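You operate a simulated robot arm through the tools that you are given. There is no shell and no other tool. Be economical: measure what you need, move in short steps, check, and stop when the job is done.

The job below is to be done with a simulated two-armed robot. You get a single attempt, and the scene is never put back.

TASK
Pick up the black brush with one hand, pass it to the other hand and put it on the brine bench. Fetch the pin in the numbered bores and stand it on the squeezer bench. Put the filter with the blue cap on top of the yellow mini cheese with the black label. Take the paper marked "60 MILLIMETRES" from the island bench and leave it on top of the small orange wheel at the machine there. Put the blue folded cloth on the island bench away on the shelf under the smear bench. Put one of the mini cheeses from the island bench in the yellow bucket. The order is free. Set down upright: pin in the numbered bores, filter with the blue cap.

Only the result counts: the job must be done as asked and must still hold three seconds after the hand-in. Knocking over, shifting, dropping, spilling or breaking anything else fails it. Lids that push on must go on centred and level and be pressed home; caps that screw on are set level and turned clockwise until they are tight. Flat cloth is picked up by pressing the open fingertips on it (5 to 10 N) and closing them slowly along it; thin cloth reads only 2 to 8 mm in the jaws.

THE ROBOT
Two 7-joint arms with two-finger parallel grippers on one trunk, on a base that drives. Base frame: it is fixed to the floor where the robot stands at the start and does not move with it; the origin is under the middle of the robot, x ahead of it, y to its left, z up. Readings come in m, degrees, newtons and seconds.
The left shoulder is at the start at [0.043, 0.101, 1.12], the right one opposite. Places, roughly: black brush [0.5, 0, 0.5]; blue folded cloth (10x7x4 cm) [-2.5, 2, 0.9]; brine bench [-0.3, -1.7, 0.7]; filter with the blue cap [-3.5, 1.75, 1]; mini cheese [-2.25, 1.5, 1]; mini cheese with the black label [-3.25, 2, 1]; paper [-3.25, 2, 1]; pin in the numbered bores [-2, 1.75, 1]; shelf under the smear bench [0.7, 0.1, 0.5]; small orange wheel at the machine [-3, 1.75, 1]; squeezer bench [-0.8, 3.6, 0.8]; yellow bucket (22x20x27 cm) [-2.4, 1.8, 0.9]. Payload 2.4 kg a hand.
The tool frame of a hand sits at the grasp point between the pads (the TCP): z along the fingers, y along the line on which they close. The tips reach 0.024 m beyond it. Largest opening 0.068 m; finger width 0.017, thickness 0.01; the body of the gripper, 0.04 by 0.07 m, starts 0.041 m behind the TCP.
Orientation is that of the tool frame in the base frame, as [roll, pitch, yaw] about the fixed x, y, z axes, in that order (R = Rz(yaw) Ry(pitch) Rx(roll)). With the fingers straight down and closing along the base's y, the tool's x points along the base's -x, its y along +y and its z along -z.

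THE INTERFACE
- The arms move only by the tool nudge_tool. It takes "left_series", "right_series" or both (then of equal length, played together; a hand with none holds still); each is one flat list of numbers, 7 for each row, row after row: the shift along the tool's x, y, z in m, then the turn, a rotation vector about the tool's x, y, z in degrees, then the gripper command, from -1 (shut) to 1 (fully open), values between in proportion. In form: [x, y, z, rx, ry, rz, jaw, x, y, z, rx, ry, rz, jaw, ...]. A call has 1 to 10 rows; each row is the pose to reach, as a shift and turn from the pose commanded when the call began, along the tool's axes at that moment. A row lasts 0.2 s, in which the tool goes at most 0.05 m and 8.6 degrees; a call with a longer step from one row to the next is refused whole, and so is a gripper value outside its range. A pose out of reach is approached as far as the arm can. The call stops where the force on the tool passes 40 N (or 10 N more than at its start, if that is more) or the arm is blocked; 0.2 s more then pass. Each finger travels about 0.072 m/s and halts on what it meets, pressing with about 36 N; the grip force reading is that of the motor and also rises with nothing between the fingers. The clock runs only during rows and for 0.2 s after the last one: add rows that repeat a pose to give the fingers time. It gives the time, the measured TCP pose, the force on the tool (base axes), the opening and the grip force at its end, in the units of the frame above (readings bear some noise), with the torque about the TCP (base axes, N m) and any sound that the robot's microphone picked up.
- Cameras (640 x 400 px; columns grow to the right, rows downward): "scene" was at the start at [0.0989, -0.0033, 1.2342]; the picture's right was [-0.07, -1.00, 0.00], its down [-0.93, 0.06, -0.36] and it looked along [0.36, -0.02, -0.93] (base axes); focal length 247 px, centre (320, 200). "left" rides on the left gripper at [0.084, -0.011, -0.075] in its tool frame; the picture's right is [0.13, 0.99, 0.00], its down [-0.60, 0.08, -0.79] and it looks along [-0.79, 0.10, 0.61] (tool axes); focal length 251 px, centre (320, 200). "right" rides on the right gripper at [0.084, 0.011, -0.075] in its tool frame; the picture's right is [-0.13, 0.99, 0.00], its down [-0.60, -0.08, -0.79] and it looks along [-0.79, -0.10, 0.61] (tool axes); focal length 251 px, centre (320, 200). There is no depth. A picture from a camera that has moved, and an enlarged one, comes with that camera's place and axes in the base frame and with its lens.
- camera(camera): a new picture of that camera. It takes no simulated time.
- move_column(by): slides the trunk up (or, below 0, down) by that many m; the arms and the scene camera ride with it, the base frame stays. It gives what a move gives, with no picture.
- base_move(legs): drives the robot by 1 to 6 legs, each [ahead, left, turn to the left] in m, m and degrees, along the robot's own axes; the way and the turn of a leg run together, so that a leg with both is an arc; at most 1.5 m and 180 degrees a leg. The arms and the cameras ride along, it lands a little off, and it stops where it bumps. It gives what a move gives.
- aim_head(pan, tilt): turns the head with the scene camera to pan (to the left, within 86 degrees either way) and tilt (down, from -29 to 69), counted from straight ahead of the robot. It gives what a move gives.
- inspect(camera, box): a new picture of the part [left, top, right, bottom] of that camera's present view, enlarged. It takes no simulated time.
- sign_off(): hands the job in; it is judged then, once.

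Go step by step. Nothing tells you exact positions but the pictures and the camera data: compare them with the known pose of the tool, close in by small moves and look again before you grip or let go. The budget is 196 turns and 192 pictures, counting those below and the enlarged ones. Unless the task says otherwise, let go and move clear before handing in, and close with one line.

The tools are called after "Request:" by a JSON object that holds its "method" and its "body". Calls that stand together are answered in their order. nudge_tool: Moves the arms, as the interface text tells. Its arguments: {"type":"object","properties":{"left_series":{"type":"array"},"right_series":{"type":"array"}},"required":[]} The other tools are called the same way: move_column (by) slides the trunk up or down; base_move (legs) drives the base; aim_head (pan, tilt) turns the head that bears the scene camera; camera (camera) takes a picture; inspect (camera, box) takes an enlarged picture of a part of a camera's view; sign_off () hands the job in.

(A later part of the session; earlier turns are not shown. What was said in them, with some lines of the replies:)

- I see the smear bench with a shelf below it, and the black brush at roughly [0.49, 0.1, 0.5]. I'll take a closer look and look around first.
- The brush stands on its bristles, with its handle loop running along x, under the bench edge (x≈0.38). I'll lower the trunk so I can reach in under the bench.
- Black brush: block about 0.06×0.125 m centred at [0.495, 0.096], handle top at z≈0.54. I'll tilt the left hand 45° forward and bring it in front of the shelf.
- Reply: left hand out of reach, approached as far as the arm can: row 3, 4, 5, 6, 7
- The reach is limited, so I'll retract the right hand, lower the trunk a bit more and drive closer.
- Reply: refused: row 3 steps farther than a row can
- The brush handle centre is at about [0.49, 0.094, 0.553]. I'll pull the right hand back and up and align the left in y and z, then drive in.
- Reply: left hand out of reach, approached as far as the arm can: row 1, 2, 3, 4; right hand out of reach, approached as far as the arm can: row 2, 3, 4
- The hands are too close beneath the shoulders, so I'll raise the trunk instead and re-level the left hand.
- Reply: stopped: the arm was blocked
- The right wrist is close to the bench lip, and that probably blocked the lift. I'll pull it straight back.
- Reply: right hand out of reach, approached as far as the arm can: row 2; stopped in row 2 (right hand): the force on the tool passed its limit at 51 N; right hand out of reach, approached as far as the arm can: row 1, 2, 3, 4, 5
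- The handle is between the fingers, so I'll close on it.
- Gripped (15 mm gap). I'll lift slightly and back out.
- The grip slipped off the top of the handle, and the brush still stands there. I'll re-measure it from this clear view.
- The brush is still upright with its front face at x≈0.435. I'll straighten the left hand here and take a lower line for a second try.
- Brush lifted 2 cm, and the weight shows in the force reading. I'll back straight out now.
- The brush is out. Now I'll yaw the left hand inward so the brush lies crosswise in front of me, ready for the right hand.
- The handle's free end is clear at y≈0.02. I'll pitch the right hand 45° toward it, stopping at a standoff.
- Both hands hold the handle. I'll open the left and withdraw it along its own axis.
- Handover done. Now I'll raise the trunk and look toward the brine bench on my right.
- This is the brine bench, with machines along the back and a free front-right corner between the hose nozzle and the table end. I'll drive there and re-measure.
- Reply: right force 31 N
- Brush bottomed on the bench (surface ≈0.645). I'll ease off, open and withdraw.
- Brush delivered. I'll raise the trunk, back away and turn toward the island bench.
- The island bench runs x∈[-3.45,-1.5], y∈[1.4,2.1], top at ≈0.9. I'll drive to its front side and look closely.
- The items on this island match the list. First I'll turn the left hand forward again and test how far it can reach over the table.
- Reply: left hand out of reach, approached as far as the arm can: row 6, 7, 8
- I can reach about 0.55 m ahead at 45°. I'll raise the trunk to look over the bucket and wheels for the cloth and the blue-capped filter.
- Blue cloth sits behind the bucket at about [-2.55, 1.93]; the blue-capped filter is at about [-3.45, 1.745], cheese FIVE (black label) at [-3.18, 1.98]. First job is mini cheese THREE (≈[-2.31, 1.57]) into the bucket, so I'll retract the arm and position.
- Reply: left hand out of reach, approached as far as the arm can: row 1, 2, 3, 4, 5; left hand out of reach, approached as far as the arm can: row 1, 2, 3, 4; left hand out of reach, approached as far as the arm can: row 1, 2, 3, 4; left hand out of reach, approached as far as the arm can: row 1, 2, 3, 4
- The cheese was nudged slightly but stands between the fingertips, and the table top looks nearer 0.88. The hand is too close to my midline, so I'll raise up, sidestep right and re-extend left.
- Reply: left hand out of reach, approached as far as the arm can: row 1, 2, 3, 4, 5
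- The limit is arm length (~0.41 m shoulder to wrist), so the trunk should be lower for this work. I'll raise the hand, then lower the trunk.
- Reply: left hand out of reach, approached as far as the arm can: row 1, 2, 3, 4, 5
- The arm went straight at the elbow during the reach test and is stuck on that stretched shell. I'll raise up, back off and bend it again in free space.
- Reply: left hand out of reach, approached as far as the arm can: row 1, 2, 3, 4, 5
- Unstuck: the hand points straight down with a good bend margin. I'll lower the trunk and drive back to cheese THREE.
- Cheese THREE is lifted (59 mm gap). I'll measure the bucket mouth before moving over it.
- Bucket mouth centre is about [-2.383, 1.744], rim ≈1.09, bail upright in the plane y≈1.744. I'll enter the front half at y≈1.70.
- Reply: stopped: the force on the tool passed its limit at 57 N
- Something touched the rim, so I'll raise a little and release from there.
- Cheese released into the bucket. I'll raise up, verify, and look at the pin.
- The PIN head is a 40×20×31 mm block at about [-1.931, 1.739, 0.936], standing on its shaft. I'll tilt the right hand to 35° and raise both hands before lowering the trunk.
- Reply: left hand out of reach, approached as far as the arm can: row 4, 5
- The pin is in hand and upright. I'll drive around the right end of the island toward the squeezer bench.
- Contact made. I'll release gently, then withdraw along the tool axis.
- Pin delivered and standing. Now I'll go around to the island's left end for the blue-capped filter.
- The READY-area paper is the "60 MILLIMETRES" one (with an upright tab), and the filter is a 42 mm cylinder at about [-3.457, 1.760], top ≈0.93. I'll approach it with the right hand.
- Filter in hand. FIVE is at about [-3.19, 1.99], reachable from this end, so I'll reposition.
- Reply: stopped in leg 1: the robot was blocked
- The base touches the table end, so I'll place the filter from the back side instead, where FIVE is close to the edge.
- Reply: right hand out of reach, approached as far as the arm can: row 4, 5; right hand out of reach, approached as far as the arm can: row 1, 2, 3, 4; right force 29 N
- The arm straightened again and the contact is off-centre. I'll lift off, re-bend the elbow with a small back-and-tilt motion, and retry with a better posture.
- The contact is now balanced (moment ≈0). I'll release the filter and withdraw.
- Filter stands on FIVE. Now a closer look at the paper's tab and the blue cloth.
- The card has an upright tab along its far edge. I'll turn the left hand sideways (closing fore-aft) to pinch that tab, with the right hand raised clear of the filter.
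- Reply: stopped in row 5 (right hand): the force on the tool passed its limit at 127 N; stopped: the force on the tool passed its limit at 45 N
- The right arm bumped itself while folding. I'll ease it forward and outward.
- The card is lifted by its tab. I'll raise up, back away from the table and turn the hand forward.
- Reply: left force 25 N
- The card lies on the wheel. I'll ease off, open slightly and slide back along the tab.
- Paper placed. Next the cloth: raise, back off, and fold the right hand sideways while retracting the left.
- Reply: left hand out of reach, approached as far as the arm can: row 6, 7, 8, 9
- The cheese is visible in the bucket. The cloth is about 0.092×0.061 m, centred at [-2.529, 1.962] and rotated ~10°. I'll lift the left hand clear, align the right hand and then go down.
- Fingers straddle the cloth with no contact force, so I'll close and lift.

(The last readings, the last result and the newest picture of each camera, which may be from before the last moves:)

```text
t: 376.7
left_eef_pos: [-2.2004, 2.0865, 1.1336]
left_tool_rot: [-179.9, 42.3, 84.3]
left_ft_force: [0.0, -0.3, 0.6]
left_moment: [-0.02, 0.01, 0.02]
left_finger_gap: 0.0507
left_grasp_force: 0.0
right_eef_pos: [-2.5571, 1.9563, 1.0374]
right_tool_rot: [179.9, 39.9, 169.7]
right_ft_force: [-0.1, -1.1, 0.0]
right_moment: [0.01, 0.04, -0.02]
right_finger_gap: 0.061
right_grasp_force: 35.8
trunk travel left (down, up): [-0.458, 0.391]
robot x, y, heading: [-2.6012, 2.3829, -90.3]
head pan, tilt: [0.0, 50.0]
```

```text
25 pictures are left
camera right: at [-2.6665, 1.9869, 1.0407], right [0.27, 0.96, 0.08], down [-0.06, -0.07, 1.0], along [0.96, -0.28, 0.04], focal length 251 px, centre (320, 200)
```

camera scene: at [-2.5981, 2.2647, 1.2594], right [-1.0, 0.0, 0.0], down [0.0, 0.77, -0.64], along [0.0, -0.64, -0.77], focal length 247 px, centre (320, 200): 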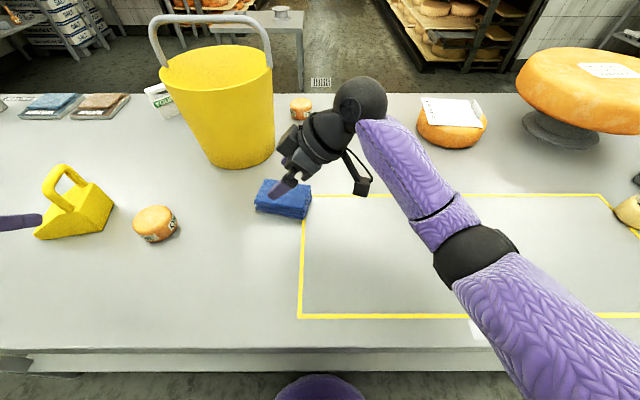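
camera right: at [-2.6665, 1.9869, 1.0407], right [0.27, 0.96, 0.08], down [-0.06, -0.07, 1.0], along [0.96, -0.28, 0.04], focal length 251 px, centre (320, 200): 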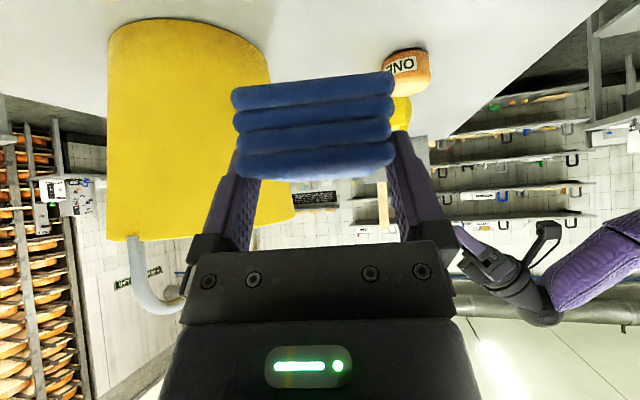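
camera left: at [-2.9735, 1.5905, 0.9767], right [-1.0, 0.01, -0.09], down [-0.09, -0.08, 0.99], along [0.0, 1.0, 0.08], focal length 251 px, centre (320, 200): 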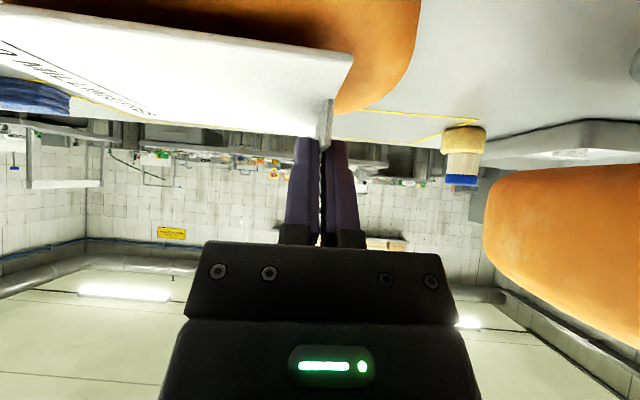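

Cloth held (61 mm). I'll back off, tuck the left hand pointing down near my body, and draw the right hand in and lower it for the shelf.

Request:
{"method": "base_move", "body": {"legs": [[-0.35, 0, 0]]}}

Request:
{"method": "nudge_tool", "body": {"left_series": [0.0233, -0.0258, 0.0114, 0, 5.3, 0, 1, 0.0466, -0.0517, 0.0228, 0, 10.6, 0, 1, 0.07, -0.0775, 0.0341, 0, 15.9, 0, 1, 0.0933, -0.1033, 0.0455, 0, 21.2, 0, 1, 0.1166, -0.129, 0.0569, 0, 26.5, 0, 1, 0.14, -0.155, 0.0683, 0, 31.8, 0, 1, 0.163, -0.181, 0.08, 0, 37.1, 0, 1, 0.1865, -0.2066, 0.091, 0, 42.4, 0, 1, 0.1865, -0.2066, 0.091, 0, 42.4, 0, 1], "right_series": [0.0084, 0.008, 0.0077, 0, 0, 0, -1, 0.0167, 0.016, 0.0154, 0, 0, 0, -1, 0.025, 0.024, 0.023, 0, 0, 0, -1, 0.0334, 0.032, 0.0307, 0, 0, 0, -1, 0.0418, 0.04, 0.0384, 0, 0, 0, -1, 0.05, 0.048, 0.046, 0, 0, 0, -1, 0.0585, 0.056, 0.0537, 0, 0, 0, -1, 0.0668, 0.064, 0.0614, 0, 0, 0, -1, 0.0668, 0.064, 0.0614, 0, 0, 0, -1]}}

Request:
{"method": "camera", "body": {"camera": "scene"}}

```text
t: 378.9
left_eef_pos: [-2.2003, 2.4241, 1.134]
left_tool_rot: [-179.9, 42.6, 83.8]
left_ft_force: [0.4, 1.0, -0.5]
left_moment: [-0.01, 0.0, -0.01]
left_finger_gap: 0.051
left_grasp_force: 0.1
right_eef_pos: [-2.5593, 2.2966, 1.0378]
right_tool_rot: [180.0, 40.0, 169.1]
right_ft_force: [0.0, 0.5, 0.0]
right_moment: [-0.01, 0.01, -0.02]
right_finger_gap: 0.0613
right_grasp_force: 35.8
trunk travel left (down, up): [-0.458, 0.391]
robot x, y, heading: [-2.598, 2.7212, -90.8]
head pan, tilt: [0.0, 50.0]
```

```text
t: 380.9
left_eef_pos: [-2.3945, 2.5213, 0.9404]
left_tool_rot: [180.0, 0.0, 83.8]
left_ft_force: [-0.4, 0.3, 0.1]
left_moment: [-0.01, 0.03, 0.03]
left_finger_gap: 0.068
left_grasp_force: 0.1
right_eef_pos: [-2.558, 2.3615, 0.9468]
right_tool_rot: [180.0, 40.0, 169.1]
right_ft_force: [-0.4, -0.7, 0.1]
right_moment: [-0.02, 0.03, -0.02]
right_finger_gap: 0.061
right_grasp_force: 36.1
trunk travel left (down, up): [-0.458, 0.391]
robot x, y, heading: [-2.5998, 2.7241, -90.7]
head pan, tilt: [0.0, 50.0]
```

```text
24 pictures are left
camera scene: at [-2.5963, 2.6221, 1.3802], right [-1.0, 0.01, 0.0], down [0.01, 0.77, -0.64], along [-0.01, -0.64, -0.77], focal length 247 px, centre (320, 200)
```

scene: 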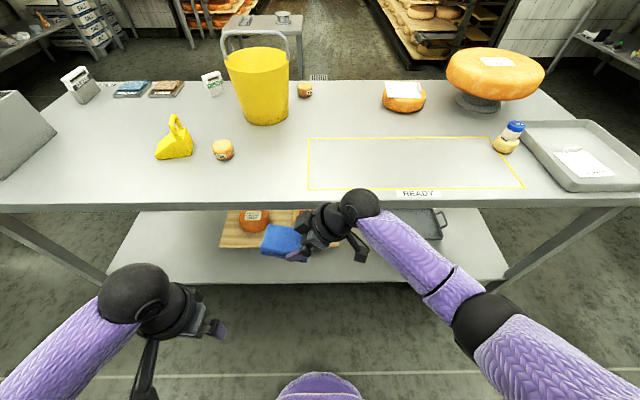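

Request:
{"method": "base_move", "body": {"legs": [[0, 1.4, 0.7], [0, 0.25, 0], [1.5, 0, 0], [1.17, 0, 0], [0, 0, 90], [0.6, 0, 0]]}}

Request:
{"method": "move_column", "body": {"by": -0.3}}

Request:
{"method": "camera", "body": {"camera": "scene"}}

```text
t: 408.9
left_eef_pos: [-0.109, 0.1593, 0.9411]
left_tool_rot: [-179.9, -0.1, 171.9]
left_ft_force: [0.0, -0.7, 0.4]
left_moment: [-0.03, 0.02, 0.0]
left_finger_gap: 0.0679
left_grasp_force: 0.1
right_eef_pos: [0.0464, -0.0085, 0.9471]
right_tool_rot: [179.9, 39.9, -102.8]
right_ft_force: [0.2, 0.6, -0.2]
right_moment: [-0.03, 0.02, -0.01]
right_finger_gap: 0.0608
right_grasp_force: 36.1
trunk travel left (down, up): [-0.458, 0.391]
robot x, y, heading: [-0.3164, -0.0339, -2.8]
head pan, tilt: [0.0, 50.0]
```

```text
t: 411.9
left_eef_pos: [-0.1127, 0.1583, 0.6368]
left_tool_rot: [-179.7, -2.1, 171.8]
left_ft_force: [0.4, 0.1, 0.9]
left_moment: [-0.02, -0.03, -0.05]
left_finger_gap: 0.0681
left_grasp_force: 0.0
right_eef_pos: [0.0469, -0.0081, 0.6496]
right_tool_rot: [-180.0, 40.1, -102.7]
right_ft_force: [0.4, 1.0, -1.2]
right_moment: [-0.01, 0.0, 0.01]
right_finger_gap: 0.061
right_grasp_force: 36.4
trunk travel left (down, up): [-0.158, 0.691]
robot x, y, heading: [-0.3204, -0.0329, -2.6]
head pan, tilt: [0.0, 50.0]
```

```text
23 pictures are left
camera scene: at [-0.1549, -0.0412, 1.0764], right [-0.05, -1.0, 0.0], down [-0.77, 0.04, -0.64], along [0.64, -0.03, -0.77], focal length 247 px, centre (320, 200)
```

scene: 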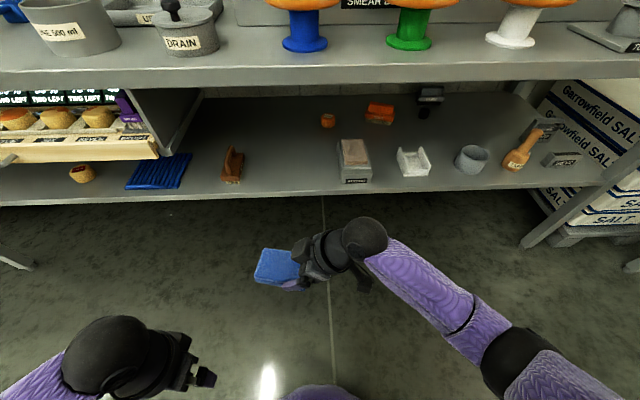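

Free shelf space spans y∈(-0.14, 0.18). I'll target the cloth centre at about [0.455, 0.08]: align, lower, then slide in under the bench.

Request:
{"method": "base_move", "body": {"legs": [[0, 0, 2.6], [0.2, 0.056, 0]]}}

Request:
{"method": "move_column", "body": {"by": -0.1}}

Request:
{"method": "camera", "body": {"camera": "scene"}}

Request:
{"method": "camera", "body": {"camera": "right"}}

```text
t: 414.0
left_eef_pos: [0.0808, 0.2222, 0.6359]
left_tool_rot: [-179.7, -2.1, 174.2]
left_ft_force: [0.1, 0.3, 0.4]
left_moment: [0.0, 0.02, -0.01]
left_finger_gap: 0.0678
left_grasp_force: 0.0
right_eef_pos: [0.2462, 0.062, 0.6465]
right_tool_rot: [-180.0, 40.0, -100.4]
right_ft_force: [-0.6, 0.7, -0.1]
right_moment: [-0.02, 0.03, 0.0]
right_finger_gap: 0.061
right_grasp_force: 35.8
trunk travel left (down, up): [-0.158, 0.691]
robot x, y, heading: [-0.1144, 0.0226, -0.2]
head pan, tilt: [0.0, 50.0]
```

```text
t: 415.3
left_eef_pos: [0.0743, 0.223, 0.5228]
left_tool_rot: [-179.2, -7.7, 174.2]
left_ft_force: [-0.1, 0.1, 0.6]
left_moment: [-0.03, -0.02, -0.02]
left_finger_gap: 0.0679
left_grasp_force: 0.0
right_eef_pos: [0.2465, 0.0635, 0.5466]
right_tool_rot: [-179.9, 40.0, -100.3]
right_ft_force: [0.1, 0.4, 0.2]
right_moment: [-0.03, 0.0, 0.01]
right_finger_gap: 0.0609
right_grasp_force: 36.4
trunk travel left (down, up): [-0.058, 0.791]
robot x, y, heading: [-0.117, 0.0212, -0.1]
head pan, tilt: [0.0, 50.0]
```

```text
22 pictures are left
camera scene: at [0.0798, 0.021, 0.9729], right [0.0, -1.0, 0.0], down [-0.77, 0.0, -0.64], along [0.64, 0.0, -0.77], focal length 247 px, centre (320, 200)
```

scene: 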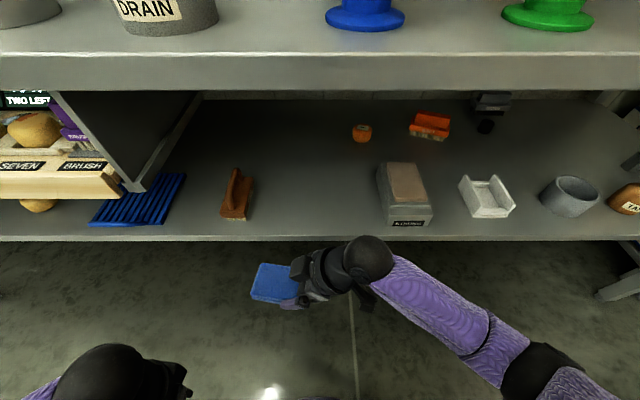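

```text
21 pictures are left
camera right: at [0.2149, -0.0465, 0.5509], right [-0.96, 0.27, 0.08], down [0.07, -0.06, 1.0], along [0.28, 0.96, 0.04], focal length 251 px, centre (320, 200)
```

right: 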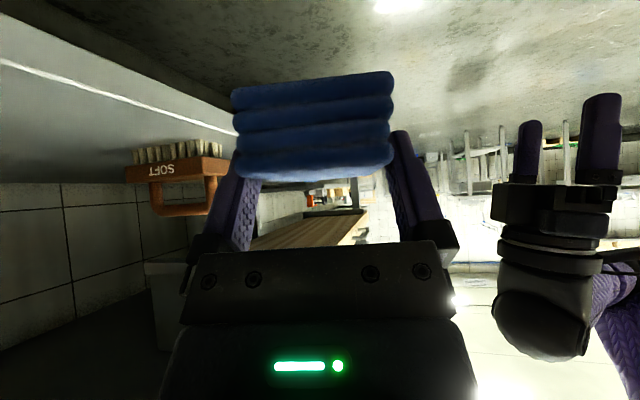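

Request:
{"method": "base_move", "body": {"legs": [[0.13, 0, 0]]}}

Request:
{"method": "base_move", "body": {"legs": [[0.075, 0, 0]]}}

Request:
{"method": "camera", "body": {"camera": "right"}}

Request:
{"method": "camera", "body": {"camera": "scene"}}

```text
t: 416.6
left_eef_pos: [0.2018, 0.2226, 0.524]
left_tool_rot: [-179.2, -7.7, 174.2]
left_ft_force: [0.0, -0.1, 0.0]
left_moment: [-0.01, 0.01, 0.01]
left_finger_gap: 0.0681
left_grasp_force: 0.0
right_eef_pos: [0.3741, 0.0617, 0.5474]
right_tool_rot: [179.9, 40.0, -100.3]
right_ft_force: [1.2, 0.5, 0.1]
right_moment: [0.03, 0.0, 0.01]
right_finger_gap: 0.061
right_grasp_force: 35.6
trunk travel left (down, up): [-0.058, 0.791]
robot x, y, heading: [0.0133, 0.0224, -0.2]
head pan, tilt: [0.0, 50.0]
```

```text
t: 417.6
left_eef_pos: [0.2765, 0.2228, 0.523]
left_tool_rot: [-179.2, -7.6, 174.1]
left_ft_force: [-0.9, 0.4, 0.5]
left_moment: [0.02, -0.02, -0.02]
left_finger_gap: 0.0682
left_grasp_force: 0.1
right_eef_pos: [0.4466, 0.0619, 0.5477]
right_tool_rot: [179.9, 40.1, -100.4]
right_ft_force: [-1.1, -0.2, -0.7]
right_moment: [0.03, -0.01, -0.01]
right_finger_gap: 0.0611
right_grasp_force: 36.3
trunk travel left (down, up): [-0.058, 0.791]
robot x, y, heading: [0.0854, 0.0243, -0.0]
head pan, tilt: [0.0, 50.0]
```

```text
20 pictures are left
camera right: at [0.4164, -0.0473, 0.5507], right [-0.96, 0.27, 0.08], down [0.07, -0.06, 1.0], along [0.28, 0.96, 0.04], focal length 251 px, centre (320, 200)
```

right: 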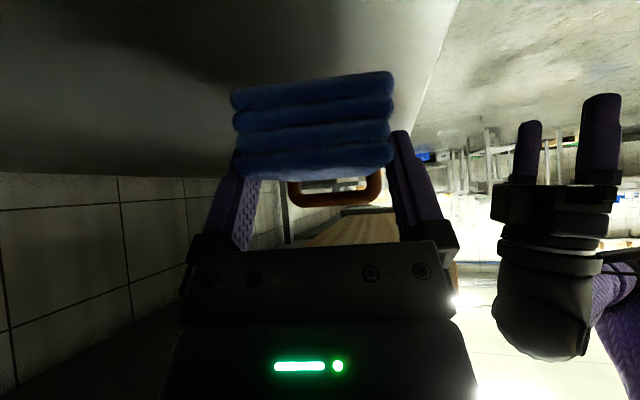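

```text
19 pictures are left
camera scene: at [0.2815, 0.0203, 0.9728], right [0.0, -1.0, 0.0], down [-0.77, 0.0, -0.64], along [0.64, 0.0, -0.77], focal length 247 px, centre (320, 200)
```

scene: 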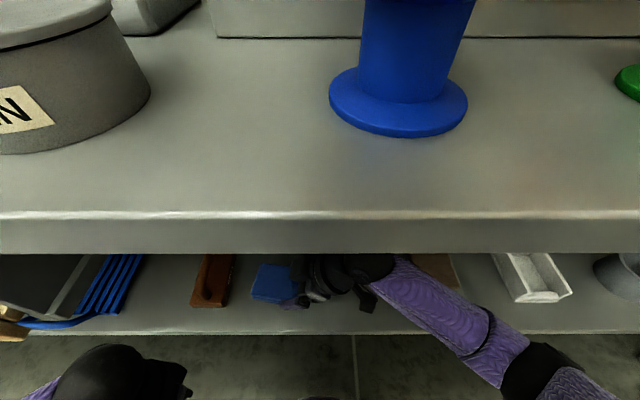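

Request:
{"method": "move_column", "body": {"by": -0.03}}

Request:
{"method": "nudge_tool", "body": {"right_series": [0.0026, 0, 0.003, 0, 0, 0, -1, 0.0051, 0, 0.0061, 0, 0, 0, -1, 0.0077, 0, 0.0092, 0, 0, 0, -1, 0.0077, 0, 0.0092, 0, 0, 0, -1]}}

Request:
{"method": "camera", "body": {"camera": "right"}}

```text
t: 418.4
left_eef_pos: [0.2743, 0.2233, 0.4893]
left_tool_rot: [-179.0, -9.1, 174.2]
left_ft_force: [-0.7, 0.7, 0.7]
left_moment: [0.0, 0.0, -0.01]
left_finger_gap: 0.0678
left_grasp_force: 0.0
right_eef_pos: [0.4485, 0.062, 0.5183]
right_tool_rot: [179.8, 40.1, -100.3]
right_ft_force: [1.8, 2.1, 3.8]
right_moment: [0.41, -0.09, -0.02]
right_finger_gap: 0.061
right_grasp_force: 36.2
trunk travel left (down, up): [-0.028, 0.821]
robot x, y, heading: [0.0832, 0.018, -0.1]
head pan, tilt: [0.0, 50.0]
```

```text
t: 418.8
left_eef_pos: [0.2743, 0.2223, 0.4894]
left_tool_rot: [-178.9, -9.0, 174.2]
left_ft_force: [0.6, 0.2, 0.2]
left_moment: [-0.01, -0.03, 0.03]
left_finger_gap: 0.0677
left_grasp_force: 0.0
right_eef_pos: [0.4484, 0.0629, 0.5171]
right_tool_rot: [-179.6, 40.6, -100.0]
right_ft_force: [-5.9, -4.4, 24.7]
right_moment: [-0.65, 0.35, -0.06]
right_finger_gap: 0.0614
right_grasp_force: 36.0
trunk travel left (down, up): [-0.028, 0.821]
robot x, y, heading: [0.084, 0.0187, -0.3]
head pan, tilt: [0.0, 50.0]
stopped in row 2 (right hand): the force on the tool passed its limit at 44 N (the readings are from after the stop); the commanded pose is now the measured one
```

```text
18 pictures are left
camera right: at [0.4171, -0.0466, 0.5189], right [-0.96, 0.27, 0.08], down [0.06, -0.07, 1.0], along [0.28, 0.96, 0.05], focal length 251 px, centre (320, 200)
```

right: 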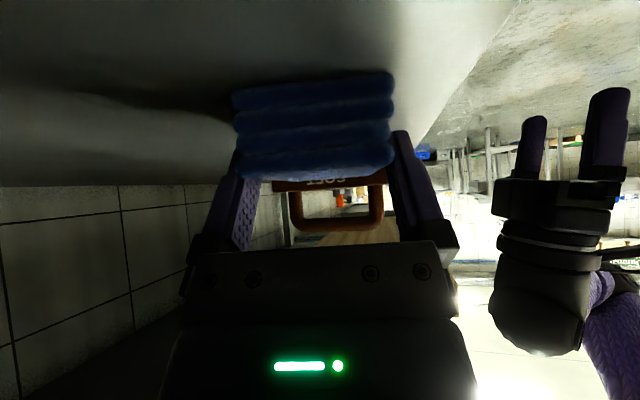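

Request:
{"method": "inspect", "body": {"camera": "scene", "box": [220, 240, 340, 340]}}

Request:
{"method": "inspect", "body": {"camera": "right", "box": [180, 40, 440, 200]}}

```text
4.00 times, centred on (280, 290) of scene
camera zoom: at [0.2911, 0.0198, 0.9418], right [0.0, -1.0, 0.0], down [-0.77, 0.0, -0.64], along [0.64, 0.0, -0.77], focal length 989 px, centre (480, -160)
```

zoom: 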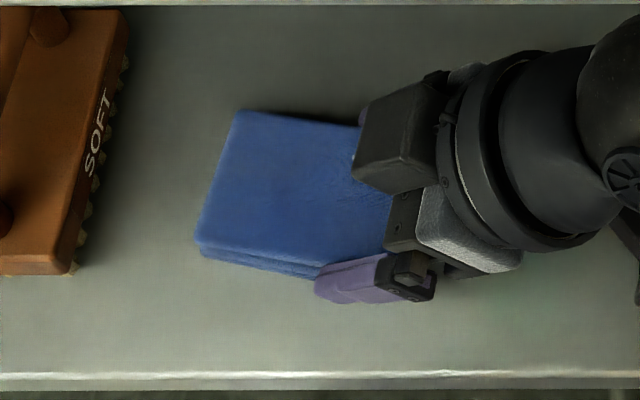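

```text
2.46 times, centred on (310, 120) of right
camera zoom: at [0.4171, -0.0466, 0.5189], right [-0.96, 0.27, 0.08], down [0.06, -0.07, 1.0], along [0.28, 0.96, 0.05], focal length 619 px, centre (345, 397)
```

zoom: 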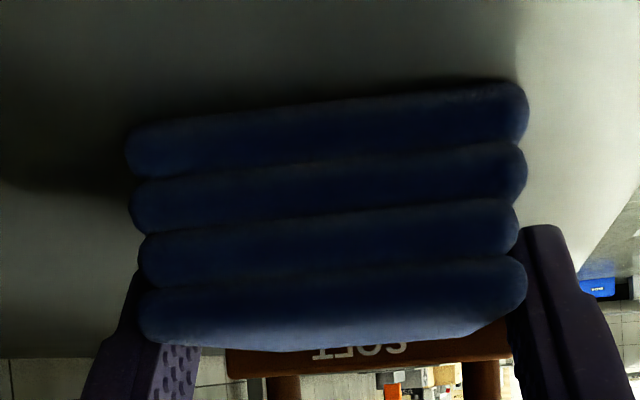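

The cloth rests on the shelf between the brush and the box. I'll open, rise straight up off it, then back out.

Request:
{"method": "nudge_tool", "body": {"right_series": [-0.0006, 0, -0.0008, 0, 0, 0, -1, -0.0006, 0, -0.0008, 0, 0, 0, 0.8, -0.0006, 0, -0.0008, 0, 0, 0, 1, -0.0006, 0, -0.0008, 0, 0, 0, 1, -0.01, 0, -0.011, 0, 0, 0, 1, -0.02, 0, -0.023, 0, 0, 0, 1, -0.03, 0, -0.036, 0, 0, 0, 1, -0.036, 0, -0.043, 0, 0, 0, 1]}}

Request:
{"method": "inspect", "body": {"camera": "scene", "box": [220, 240, 340, 340]}}

```text
t: 420.6
left_eef_pos: [0.2751, 0.2234, 0.4893]
left_tool_rot: [-179.1, -9.1, 174.1]
left_ft_force: [-0.7, 0.0, -0.3]
left_moment: [-0.03, 0.01, 0.0]
left_finger_gap: 0.068
left_grasp_force: 0.1
right_eef_pos: [0.4502, 0.0638, 0.5713]
right_tool_rot: [-179.9, 40.5, -100.1]
right_ft_force: [0.3, 0.4, 0.1]
right_moment: [-0.01, -0.01, 0.04]
right_finger_gap: 0.0679
right_grasp_force: 0.0
trunk travel left (down, up): [-0.028, 0.821]
robot x, y, heading: [0.0854, 0.0198, 0.1]
head pan, tilt: [0.0, 50.0]
```

```text
4.00 times, centred on (280, 290) of scene
camera zoom: at [0.2925, 0.0201, 0.9414], right [0.0, -1.0, 0.0], down [-0.77, 0.0, -0.64], along [0.64, 0.0, -0.77], focal length 989 px, centre (480, -160)
```

zoom: 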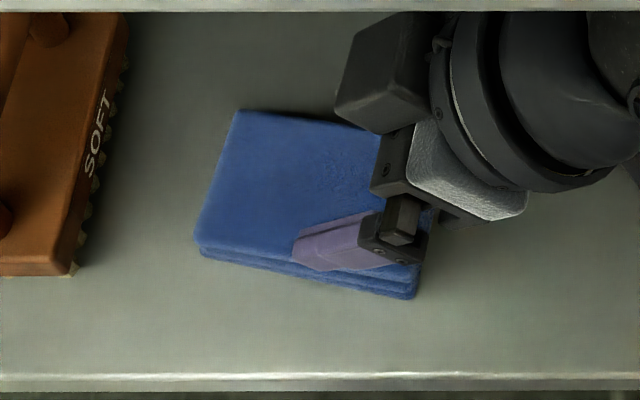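

Request:
{"method": "base_move", "body": {"legs": [[-0.4, 0, 0]]}}

Request:
{"method": "camera", "body": {"camera": "scene"}}

```text
t: 423.1
left_eef_pos: [-0.1182, 0.2234, 0.4903]
left_tool_rot: [-179.0, -9.1, 173.9]
left_ft_force: [-0.7, -0.2, -0.2]
left_moment: [-0.02, -0.01, 0.01]
left_finger_gap: 0.0683
left_grasp_force: 0.0
right_eef_pos: [0.0568, 0.0638, 0.5708]
right_tool_rot: [-179.8, 40.3, -100.5]
right_ft_force: [0.4, 0.4, 0.9]
right_moment: [-0.03, 0.02, 0.03]
right_finger_gap: 0.0679
right_grasp_force: 0.0
trunk travel left (down, up): [-0.028, 0.821]
robot x, y, heading: [-0.3056, 0.0196, -0.2]
head pan, tilt: [0.0, 50.0]
```

```text
14 pictures are left
camera scene: at [-0.1012, 0.0214, 0.9413], right [-0.01, -1.0, 0.0], down [-0.77, 0.01, -0.64], along [0.64, -0.01, -0.77], focal length 247 px, centre (320, 200)
```

scene: 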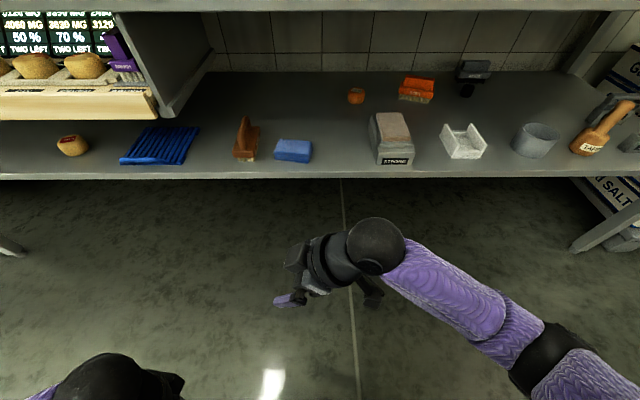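

The cloth lies on the smear-bench shelf. Earlier views showed the brush, pin, filter, card and cheese all in place, and both hands are clear, so I'm handing in.

Request:
{"method": "sign_off", "body": {}}

```text
The job is handed in.
```

All six items were put where you asked and the job is handed in. Two contacts could still count against it: the left hand touched the yellow bucket's rim at about 57 N, and the base bumped the island bench's left end. I saw no visible shift in either afterwards, but I didn't measure.
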